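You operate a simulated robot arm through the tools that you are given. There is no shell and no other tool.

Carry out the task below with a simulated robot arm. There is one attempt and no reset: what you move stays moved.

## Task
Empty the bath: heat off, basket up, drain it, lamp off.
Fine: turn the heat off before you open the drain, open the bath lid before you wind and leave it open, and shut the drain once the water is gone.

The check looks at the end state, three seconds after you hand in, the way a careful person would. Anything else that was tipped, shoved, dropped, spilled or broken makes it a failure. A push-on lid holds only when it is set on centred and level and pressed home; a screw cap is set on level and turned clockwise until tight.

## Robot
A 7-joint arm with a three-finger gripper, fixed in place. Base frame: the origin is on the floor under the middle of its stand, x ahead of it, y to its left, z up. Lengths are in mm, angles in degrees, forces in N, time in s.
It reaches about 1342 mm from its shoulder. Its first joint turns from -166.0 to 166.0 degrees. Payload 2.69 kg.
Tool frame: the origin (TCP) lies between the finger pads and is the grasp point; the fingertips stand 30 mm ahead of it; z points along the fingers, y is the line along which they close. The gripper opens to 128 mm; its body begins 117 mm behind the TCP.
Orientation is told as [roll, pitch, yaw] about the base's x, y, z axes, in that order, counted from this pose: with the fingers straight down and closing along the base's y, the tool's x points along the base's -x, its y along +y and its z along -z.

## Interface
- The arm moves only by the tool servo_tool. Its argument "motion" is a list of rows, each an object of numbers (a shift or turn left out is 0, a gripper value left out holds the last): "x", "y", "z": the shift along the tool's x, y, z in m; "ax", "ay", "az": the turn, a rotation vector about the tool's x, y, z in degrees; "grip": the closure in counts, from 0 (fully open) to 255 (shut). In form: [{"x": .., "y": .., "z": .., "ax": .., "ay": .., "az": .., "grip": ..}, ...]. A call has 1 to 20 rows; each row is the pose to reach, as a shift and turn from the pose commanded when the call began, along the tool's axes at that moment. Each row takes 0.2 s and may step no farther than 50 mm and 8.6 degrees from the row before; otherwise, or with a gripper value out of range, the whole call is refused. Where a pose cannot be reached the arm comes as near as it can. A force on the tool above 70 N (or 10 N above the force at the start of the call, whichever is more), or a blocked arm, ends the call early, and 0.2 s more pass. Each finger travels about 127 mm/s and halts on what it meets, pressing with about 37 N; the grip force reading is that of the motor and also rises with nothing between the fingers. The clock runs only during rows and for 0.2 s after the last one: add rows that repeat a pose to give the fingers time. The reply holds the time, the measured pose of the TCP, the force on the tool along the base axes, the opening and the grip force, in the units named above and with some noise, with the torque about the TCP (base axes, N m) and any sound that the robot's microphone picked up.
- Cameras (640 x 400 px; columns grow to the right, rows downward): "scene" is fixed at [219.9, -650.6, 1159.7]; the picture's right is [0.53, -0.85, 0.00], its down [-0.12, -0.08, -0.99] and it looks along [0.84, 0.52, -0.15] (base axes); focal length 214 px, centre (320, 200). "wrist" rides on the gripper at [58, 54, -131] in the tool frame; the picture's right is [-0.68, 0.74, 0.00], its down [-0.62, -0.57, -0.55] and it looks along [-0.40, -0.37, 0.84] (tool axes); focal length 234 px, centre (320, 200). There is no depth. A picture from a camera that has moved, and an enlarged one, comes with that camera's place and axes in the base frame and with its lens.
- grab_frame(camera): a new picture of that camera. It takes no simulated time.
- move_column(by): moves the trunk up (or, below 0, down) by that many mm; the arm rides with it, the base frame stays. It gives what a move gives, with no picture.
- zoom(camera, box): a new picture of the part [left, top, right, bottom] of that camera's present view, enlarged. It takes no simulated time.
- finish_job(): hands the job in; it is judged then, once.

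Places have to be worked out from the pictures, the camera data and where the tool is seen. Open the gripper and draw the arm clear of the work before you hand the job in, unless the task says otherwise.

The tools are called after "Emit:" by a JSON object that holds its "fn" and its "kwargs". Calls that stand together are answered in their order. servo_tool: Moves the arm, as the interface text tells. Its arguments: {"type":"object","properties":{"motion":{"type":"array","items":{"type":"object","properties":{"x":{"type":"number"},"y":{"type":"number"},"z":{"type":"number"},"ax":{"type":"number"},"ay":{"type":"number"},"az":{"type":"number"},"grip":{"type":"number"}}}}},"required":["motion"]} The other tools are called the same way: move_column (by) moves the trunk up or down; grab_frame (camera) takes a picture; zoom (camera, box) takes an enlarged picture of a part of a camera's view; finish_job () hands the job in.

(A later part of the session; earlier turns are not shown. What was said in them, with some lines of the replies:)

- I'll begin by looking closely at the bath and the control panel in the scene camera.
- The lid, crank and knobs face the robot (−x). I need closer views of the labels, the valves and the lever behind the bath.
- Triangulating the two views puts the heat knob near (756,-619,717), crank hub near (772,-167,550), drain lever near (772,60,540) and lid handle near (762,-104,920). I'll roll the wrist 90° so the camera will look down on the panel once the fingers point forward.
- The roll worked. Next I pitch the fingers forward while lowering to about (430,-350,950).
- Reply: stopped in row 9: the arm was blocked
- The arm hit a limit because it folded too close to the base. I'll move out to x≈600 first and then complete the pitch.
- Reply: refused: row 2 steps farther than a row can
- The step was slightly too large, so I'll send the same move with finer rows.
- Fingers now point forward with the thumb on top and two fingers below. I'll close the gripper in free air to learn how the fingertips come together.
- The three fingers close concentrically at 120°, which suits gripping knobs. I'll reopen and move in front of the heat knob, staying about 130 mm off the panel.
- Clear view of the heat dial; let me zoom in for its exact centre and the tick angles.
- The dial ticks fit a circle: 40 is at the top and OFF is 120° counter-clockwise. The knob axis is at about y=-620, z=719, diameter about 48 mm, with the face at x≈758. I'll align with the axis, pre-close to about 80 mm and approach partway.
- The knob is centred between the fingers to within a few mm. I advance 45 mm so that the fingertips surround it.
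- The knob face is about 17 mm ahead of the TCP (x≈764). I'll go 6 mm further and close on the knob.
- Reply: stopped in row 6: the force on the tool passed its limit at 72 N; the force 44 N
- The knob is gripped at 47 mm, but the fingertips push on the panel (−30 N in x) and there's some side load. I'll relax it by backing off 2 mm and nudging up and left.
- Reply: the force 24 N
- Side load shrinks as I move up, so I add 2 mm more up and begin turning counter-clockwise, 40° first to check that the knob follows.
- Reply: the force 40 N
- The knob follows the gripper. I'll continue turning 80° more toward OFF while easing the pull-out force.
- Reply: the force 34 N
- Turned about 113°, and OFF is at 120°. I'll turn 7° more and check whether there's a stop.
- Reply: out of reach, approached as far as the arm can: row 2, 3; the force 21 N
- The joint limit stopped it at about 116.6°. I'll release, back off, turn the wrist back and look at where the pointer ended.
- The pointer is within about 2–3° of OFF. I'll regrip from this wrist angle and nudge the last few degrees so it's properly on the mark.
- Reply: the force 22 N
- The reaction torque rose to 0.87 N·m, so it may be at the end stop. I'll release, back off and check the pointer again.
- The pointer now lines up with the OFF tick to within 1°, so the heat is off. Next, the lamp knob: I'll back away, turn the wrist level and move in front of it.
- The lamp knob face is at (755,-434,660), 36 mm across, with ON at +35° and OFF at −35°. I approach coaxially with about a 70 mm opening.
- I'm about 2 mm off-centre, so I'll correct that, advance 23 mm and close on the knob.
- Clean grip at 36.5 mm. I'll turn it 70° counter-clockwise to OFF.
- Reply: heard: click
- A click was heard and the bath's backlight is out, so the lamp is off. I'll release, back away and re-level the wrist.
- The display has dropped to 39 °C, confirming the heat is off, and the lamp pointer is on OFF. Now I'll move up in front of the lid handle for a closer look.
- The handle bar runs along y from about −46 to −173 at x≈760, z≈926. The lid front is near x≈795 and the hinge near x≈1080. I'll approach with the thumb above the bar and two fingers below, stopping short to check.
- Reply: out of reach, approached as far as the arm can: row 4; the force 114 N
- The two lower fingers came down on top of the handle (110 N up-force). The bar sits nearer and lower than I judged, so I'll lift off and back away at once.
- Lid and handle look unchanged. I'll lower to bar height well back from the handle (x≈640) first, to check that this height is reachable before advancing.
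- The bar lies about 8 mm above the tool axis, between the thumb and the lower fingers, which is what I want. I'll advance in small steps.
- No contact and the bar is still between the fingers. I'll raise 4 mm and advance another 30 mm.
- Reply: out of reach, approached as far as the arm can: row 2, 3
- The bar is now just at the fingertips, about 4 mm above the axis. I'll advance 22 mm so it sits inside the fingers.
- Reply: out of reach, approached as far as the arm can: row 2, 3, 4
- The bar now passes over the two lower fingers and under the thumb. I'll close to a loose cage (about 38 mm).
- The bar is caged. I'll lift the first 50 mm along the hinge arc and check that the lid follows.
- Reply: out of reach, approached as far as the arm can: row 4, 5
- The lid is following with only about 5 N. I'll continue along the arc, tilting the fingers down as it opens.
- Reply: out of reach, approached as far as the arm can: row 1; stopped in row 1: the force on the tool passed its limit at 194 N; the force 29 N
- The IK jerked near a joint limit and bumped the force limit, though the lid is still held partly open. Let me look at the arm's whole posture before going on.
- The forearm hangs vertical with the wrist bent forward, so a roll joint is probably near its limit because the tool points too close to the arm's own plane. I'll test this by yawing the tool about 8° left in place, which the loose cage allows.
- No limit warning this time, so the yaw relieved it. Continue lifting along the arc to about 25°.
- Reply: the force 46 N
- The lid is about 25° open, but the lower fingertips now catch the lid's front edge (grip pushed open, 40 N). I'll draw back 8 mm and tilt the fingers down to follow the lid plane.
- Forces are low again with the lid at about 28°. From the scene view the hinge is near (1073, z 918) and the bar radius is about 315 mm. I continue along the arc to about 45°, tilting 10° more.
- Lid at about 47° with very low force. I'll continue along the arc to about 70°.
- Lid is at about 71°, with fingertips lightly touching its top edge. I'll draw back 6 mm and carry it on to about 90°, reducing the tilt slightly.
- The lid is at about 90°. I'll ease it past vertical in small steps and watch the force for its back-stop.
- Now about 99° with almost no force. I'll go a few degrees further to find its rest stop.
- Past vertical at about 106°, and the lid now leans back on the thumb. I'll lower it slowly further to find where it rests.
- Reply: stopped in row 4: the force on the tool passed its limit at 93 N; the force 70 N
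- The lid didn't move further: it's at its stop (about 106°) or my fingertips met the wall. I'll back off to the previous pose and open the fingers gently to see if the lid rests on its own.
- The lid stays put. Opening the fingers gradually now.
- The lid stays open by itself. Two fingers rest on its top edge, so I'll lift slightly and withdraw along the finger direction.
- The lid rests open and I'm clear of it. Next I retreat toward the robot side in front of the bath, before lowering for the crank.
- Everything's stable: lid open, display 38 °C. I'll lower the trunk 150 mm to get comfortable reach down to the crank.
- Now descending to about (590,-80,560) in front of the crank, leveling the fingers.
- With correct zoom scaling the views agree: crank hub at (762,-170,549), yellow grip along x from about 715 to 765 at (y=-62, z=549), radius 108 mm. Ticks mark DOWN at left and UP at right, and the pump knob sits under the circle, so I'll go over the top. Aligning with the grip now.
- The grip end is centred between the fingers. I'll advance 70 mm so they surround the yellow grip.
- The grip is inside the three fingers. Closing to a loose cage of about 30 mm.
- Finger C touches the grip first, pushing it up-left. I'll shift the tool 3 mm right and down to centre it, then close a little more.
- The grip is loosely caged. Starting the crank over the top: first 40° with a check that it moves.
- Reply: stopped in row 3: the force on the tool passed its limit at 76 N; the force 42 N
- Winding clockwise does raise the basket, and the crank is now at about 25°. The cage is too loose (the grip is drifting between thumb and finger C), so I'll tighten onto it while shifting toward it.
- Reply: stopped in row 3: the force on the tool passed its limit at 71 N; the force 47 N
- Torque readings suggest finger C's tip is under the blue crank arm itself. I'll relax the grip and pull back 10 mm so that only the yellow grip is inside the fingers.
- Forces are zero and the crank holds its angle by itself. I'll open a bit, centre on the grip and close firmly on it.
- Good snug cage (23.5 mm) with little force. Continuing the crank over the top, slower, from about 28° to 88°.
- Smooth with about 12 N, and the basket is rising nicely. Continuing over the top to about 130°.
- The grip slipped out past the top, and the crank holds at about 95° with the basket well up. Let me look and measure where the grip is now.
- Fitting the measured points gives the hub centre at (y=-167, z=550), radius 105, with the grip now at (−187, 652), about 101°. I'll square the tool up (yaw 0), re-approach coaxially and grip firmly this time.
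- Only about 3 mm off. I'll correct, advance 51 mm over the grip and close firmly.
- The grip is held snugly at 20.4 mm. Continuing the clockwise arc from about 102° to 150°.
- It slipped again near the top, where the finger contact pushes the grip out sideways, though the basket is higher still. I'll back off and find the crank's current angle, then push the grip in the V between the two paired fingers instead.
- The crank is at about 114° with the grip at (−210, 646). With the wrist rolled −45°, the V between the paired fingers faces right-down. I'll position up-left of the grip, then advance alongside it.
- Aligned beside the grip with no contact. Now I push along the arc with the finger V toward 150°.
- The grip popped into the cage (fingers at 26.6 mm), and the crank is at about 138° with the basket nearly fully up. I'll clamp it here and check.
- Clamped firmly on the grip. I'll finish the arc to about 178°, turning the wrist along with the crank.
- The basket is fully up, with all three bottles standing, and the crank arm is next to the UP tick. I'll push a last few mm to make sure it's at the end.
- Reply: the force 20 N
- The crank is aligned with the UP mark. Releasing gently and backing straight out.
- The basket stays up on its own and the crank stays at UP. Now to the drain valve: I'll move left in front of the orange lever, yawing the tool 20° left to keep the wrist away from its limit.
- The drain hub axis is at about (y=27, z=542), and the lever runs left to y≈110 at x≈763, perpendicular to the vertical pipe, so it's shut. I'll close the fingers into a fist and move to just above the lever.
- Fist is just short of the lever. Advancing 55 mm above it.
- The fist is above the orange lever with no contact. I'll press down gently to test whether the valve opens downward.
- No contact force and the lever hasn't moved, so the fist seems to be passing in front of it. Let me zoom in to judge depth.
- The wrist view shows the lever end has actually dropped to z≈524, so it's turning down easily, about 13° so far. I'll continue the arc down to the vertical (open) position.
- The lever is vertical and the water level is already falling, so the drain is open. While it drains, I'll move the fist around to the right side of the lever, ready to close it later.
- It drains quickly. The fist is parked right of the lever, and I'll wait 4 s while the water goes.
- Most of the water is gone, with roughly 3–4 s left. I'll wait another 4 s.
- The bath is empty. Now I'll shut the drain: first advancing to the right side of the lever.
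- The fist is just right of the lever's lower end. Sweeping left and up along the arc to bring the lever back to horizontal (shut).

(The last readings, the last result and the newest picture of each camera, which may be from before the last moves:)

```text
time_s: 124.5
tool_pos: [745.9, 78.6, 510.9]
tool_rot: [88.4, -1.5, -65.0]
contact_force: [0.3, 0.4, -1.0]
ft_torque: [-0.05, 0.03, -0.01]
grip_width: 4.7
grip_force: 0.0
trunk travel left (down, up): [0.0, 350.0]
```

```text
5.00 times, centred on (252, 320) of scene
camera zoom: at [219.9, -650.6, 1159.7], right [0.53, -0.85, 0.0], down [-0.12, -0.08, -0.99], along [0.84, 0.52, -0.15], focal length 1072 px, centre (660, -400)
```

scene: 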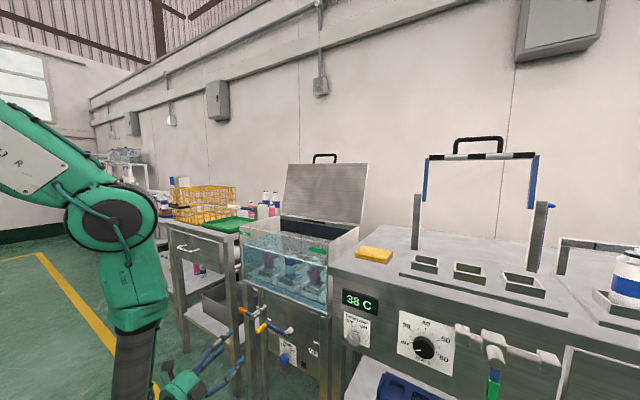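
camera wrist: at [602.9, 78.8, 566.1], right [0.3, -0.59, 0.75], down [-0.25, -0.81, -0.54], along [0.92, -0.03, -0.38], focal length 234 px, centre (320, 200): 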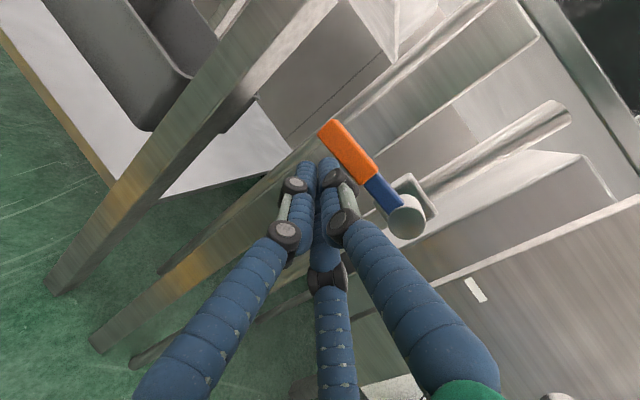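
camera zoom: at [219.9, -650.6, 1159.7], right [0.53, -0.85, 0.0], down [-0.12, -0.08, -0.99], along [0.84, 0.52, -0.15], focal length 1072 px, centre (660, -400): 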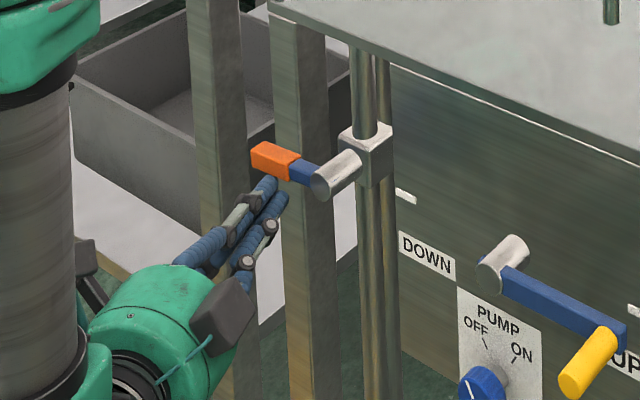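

The lever is nearly horizontal. I'll nudge it a few mm further up until it meets its closed stop.

Emit:
{"fn": "servo_tool", "kwargs": {"motion": [{"y": 0.003}, {"y": 0.006}, {"y": 0.009}, {"y": 0.009}]}}

Emit:
{"fn": "zoom", "kwargs": {"camera": "scene", "box": [204, 280, 300, 340]}}

Emit:
{"fn": "zoom", "kwargs": {"camera": "wrist", "box": [280, 100, 460, 260]}}

```text
time_s: 125.5
tool_pos: [744.1, 78.7, 516.3]
tool_rot: [88.2, -1.4, -65.1]
contact_force: [-0.2, -7.6, -20.2]
ft_torque: [-0.09, 0.44, -0.18]
grip_width: 7.2
grip_force: 0.9
trunk travel left (down, up): [0.0, 350.0]
```

```text
6.67 times, centred on (252, 310) of scene
camera zoom: at [219.9, -650.6, 1159.7], right [0.53, -0.85, 0.0], down [-0.12, -0.08, -0.99], along [0.84, 0.52, -0.15], focal length 1430 px, centre (773, -533)
```

zoom: 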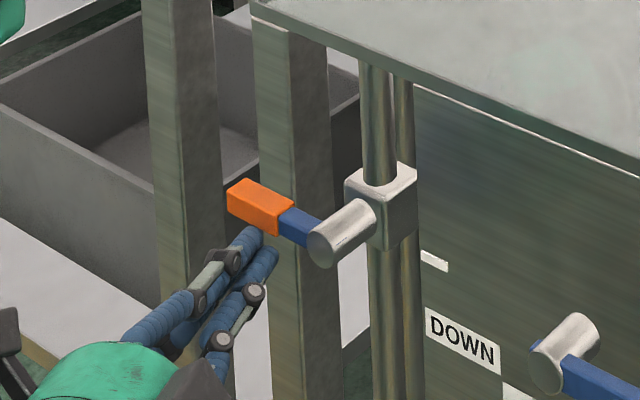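

```text
2.50 times, centred on (370, 180) of wrist
camera zoom: at [602.2, 78.8, 573.7], right [0.3, -0.59, 0.75], down [-0.25, -0.81, -0.53], along [0.92, -0.03, -0.39], focal length 585 px, centre (195, 250)
```

zoom: 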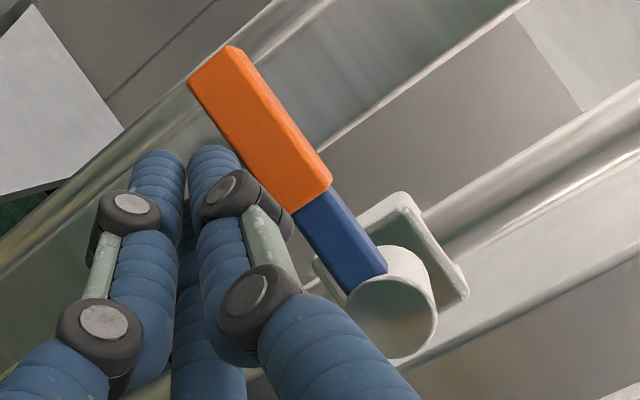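

The lever is back exactly where it was, with a firm stop (20 N), so the drain is shut. Backing the fist down and away now.

Emit:
{"fn": "servo_tool", "kwargs": {"motion": [{"y": -0.006}, {"y": -0.014, "z": -0.01}, {"y": -0.02, "z": -0.04}, {"y": -0.02, "z": -0.08}, {"y": -0.02, "z": -0.12}, {"y": -0.02, "z": -0.15}]}}

Emit:
{"fn": "grab_frame", "kwargs": {"camera": "scene"}}

Emit:
{"fn": "zoom", "kwargs": {"camera": "scene", "box": [204, 280, 300, 340]}}

Emit:
{"fn": "zoom", "kwargs": {"camera": "scene", "box": [316, 280, 476, 380]}}

Emit:
{"fn": "zoom", "kwargs": {"camera": "scene", "box": [212, 140, 372, 240]}}

```text
time_s: 126.9
tool_pos: [608.1, 14.8, 504.2]
tool_rot: [88.4, -1.4, -64.9]
contact_force: [-0.1, 1.1, -0.7]
ft_torque: [-0.03, 0.01, 0.02]
grip_width: 4.7
grip_force: 0.1
trunk travel left (down, up): [0.0, 350.0]
```

```text
taken
```

scene: 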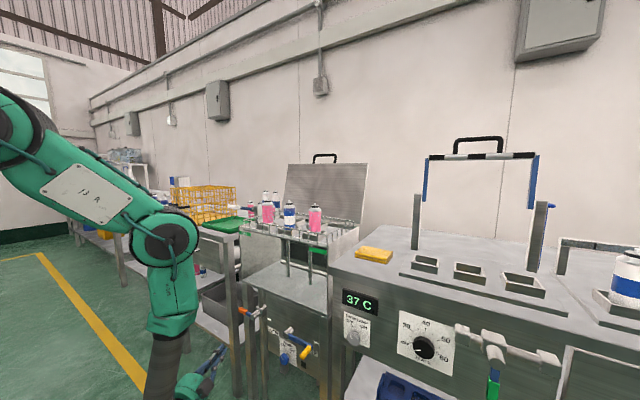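

```text
6.67 times, centred on (252, 310) of scene
camera zoom: at [219.9, -650.6, 1159.7], right [0.53, -0.85, 0.0], down [-0.12, -0.08, -0.99], along [0.84, 0.52, -0.15], focal length 1430 px, centre (773, -533)
```

zoom: 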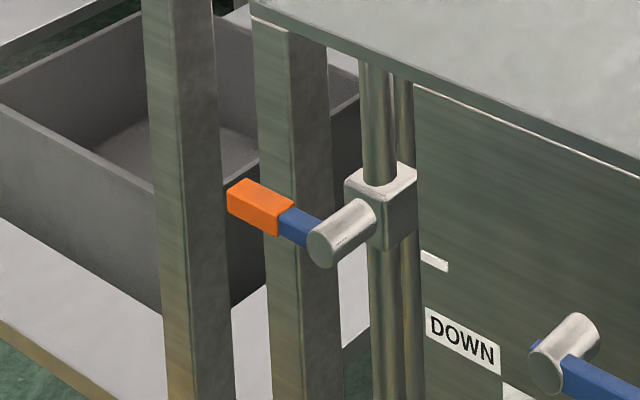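

```text
4.00 times, centred on (396, 330) of scene
camera zoom: at [219.9, -650.6, 1159.7], right [0.53, -0.85, 0.0], down [-0.12, -0.08, -0.99], along [0.84, 0.52, -0.15], focal length 858 px, centre (16, -320)
```

zoom: 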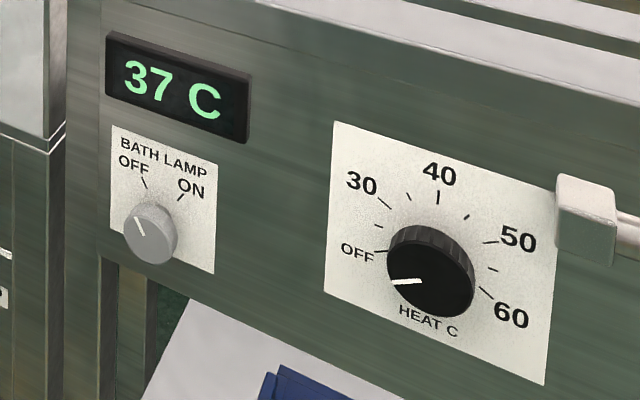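

```text
4.00 times, centred on (292, 190) of scene
camera zoom: at [219.9, -650.6, 1159.7], right [0.53, -0.85, 0.0], down [-0.12, -0.08, -0.99], along [0.84, 0.52, -0.15], focal length 858 px, centre (432, 240)
```

zoom: 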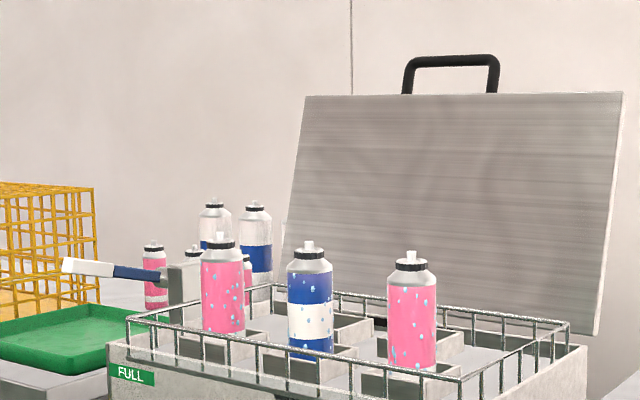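

Everything reads right: drain lever shut, heat OFF, lamp OFF, lid open, basket up with all three bottles. I'll double-check the pump and crank, then open the gripper and raise the arm clear.

Emit:
{"fn": "zoom", "kwargs": {"camera": "scene", "box": [260, 310, 356, 370]}}

Emit:
{"fn": "servo_tool", "kwargs": {"motion": [{"z": -0.015, "grip": 150}, {"z": -0.03, "grip": 80}, {"z": -0.03, "grip": 20}, {"z": -0.03, "grip": 0}]}}

Emit:
{"fn": "move_column", "kwargs": {"by": 200}}

```text
6.67 times, centred on (308, 340) of scene
camera zoom: at [219.9, -650.6, 1159.7], right [0.53, -0.85, 0.0], down [-0.12, -0.08, -0.99], along [0.84, 0.52, -0.15], focal length 1430 px, centre (400, -733)
```

zoom: 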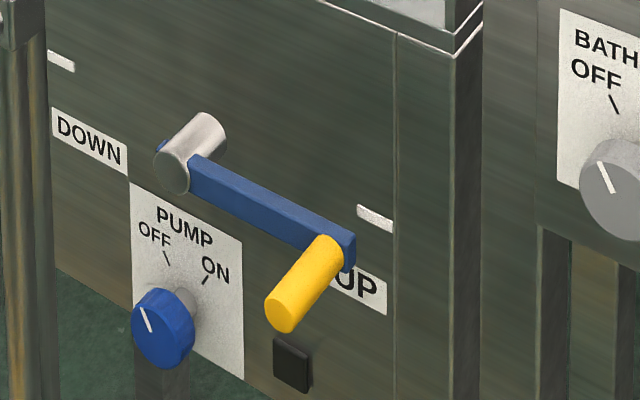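

```text
time_s: 127.9
tool_pos: [581.1, 2.2, 505.0]
tool_rot: [88.4, -1.4, -65.0]
contact_force: [-0.6, -0.5, -0.1]
ft_torque: [0.01, 0.01, 0.0]
grip_width: 128.1
grip_force: 0.0
trunk travel left (down, up): [0.0, 350.0]
```

```text
time_s: 130.0
tool_pos: [581.0, 1.9, 705.1]
tool_rot: [88.4, -1.4, -65.0]
contact_force: [0.2, -0.2, -0.1]
ft_torque: [-0.01, -0.01, -0.01]
grip_width: 128.2
grip_force: 0.1
trunk travel left (down, up): [-200.0, 150.0]
```

The crank arm is parallel to the DOWN–UP mark line and the pump is still OFF. I'll raise the arm a bit further away and take a last look at everything.

Emit:
{"fn": "servo_tool", "kwargs": {"motion": [{"y": 0.04}, {"y": 0.08}, {"y": 0.12}, {"y": 0.16}, {"y": 0.2}, {"y": 0.24}, {"y": 0.28}, {"y": 0.28}]}}

Emit:
{"fn": "grab_frame", "kwargs": {"camera": "scene"}}

Emit:
{"fn": "grab_frame", "kwargs": {"camera": "wrist"}}

```text
time_s: 131.8
tool_pos: [583.2, 11.9, 983.1]
tool_rot: [88.5, -1.4, -65.1]
contact_force: [-0.2, -0.4, 0.2]
ft_torque: [0.0, 0.02, -0.06]
grip_width: 128.0
grip_force: 0.1
trunk travel left (down, up): [-200.0, 150.0]
```

```text
taken
```

scene: 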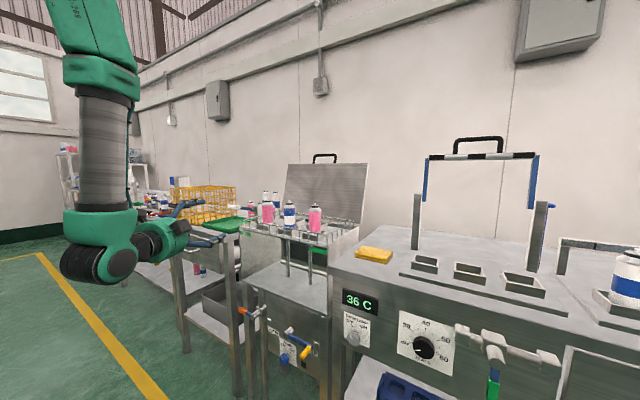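

```text
taken
camera wrist: at [441.4, 11.1, 1039.7], right [0.3, -0.59, 0.75], down [-0.25, -0.81, -0.54], along [0.92, -0.03, -0.38], focal length 234 px, centre (320, 200)
```

wrist: 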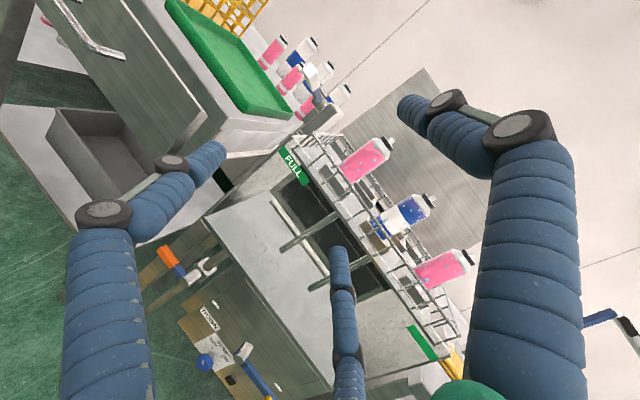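

The final view confirms it: the bath is empty, the drain is shut, the basket is up with its three bottles, the lid is open, heat and lamp are off, and the gripper is open and clear. Handing in.

Emit:
{"fn": "finish_job", "kwargs": {}}

```text
The job is handed in.
```

The bath is emptied and I've handed the job in. The hand-in reply gave no verdict, so the end state below is what my last pictures showed.

- **Heat:** turned off before I opened the drain. The display has since fallen from 40 °C to 36 °C.
- **Lid:** opened before winding, and it rests open by itself.
- **Basket:** wound all the way up, and the crank sits level with the UP mark. All three bottles are still standing.
- **Drain:** opened until the bath was empty, then shut against its stop.
- **Lamp:** turned off. I heard the click and the bath light went out.
- **Pump:** not touched, still off.

Some moves were rough:

- **Lid handle:** the fingers came down on it once at about 110 N.
- **Lid opening:** a wrist limit jerked the arm to about 194 N on the handle, and I met the lid's back-stop at about 93 N.
- **Crank:** my grip on it slipped off twice near the top.

The crank held its place each time, and I saw no damage or displaced items afterwards. The gripper is open and the arm is clear of the bench.
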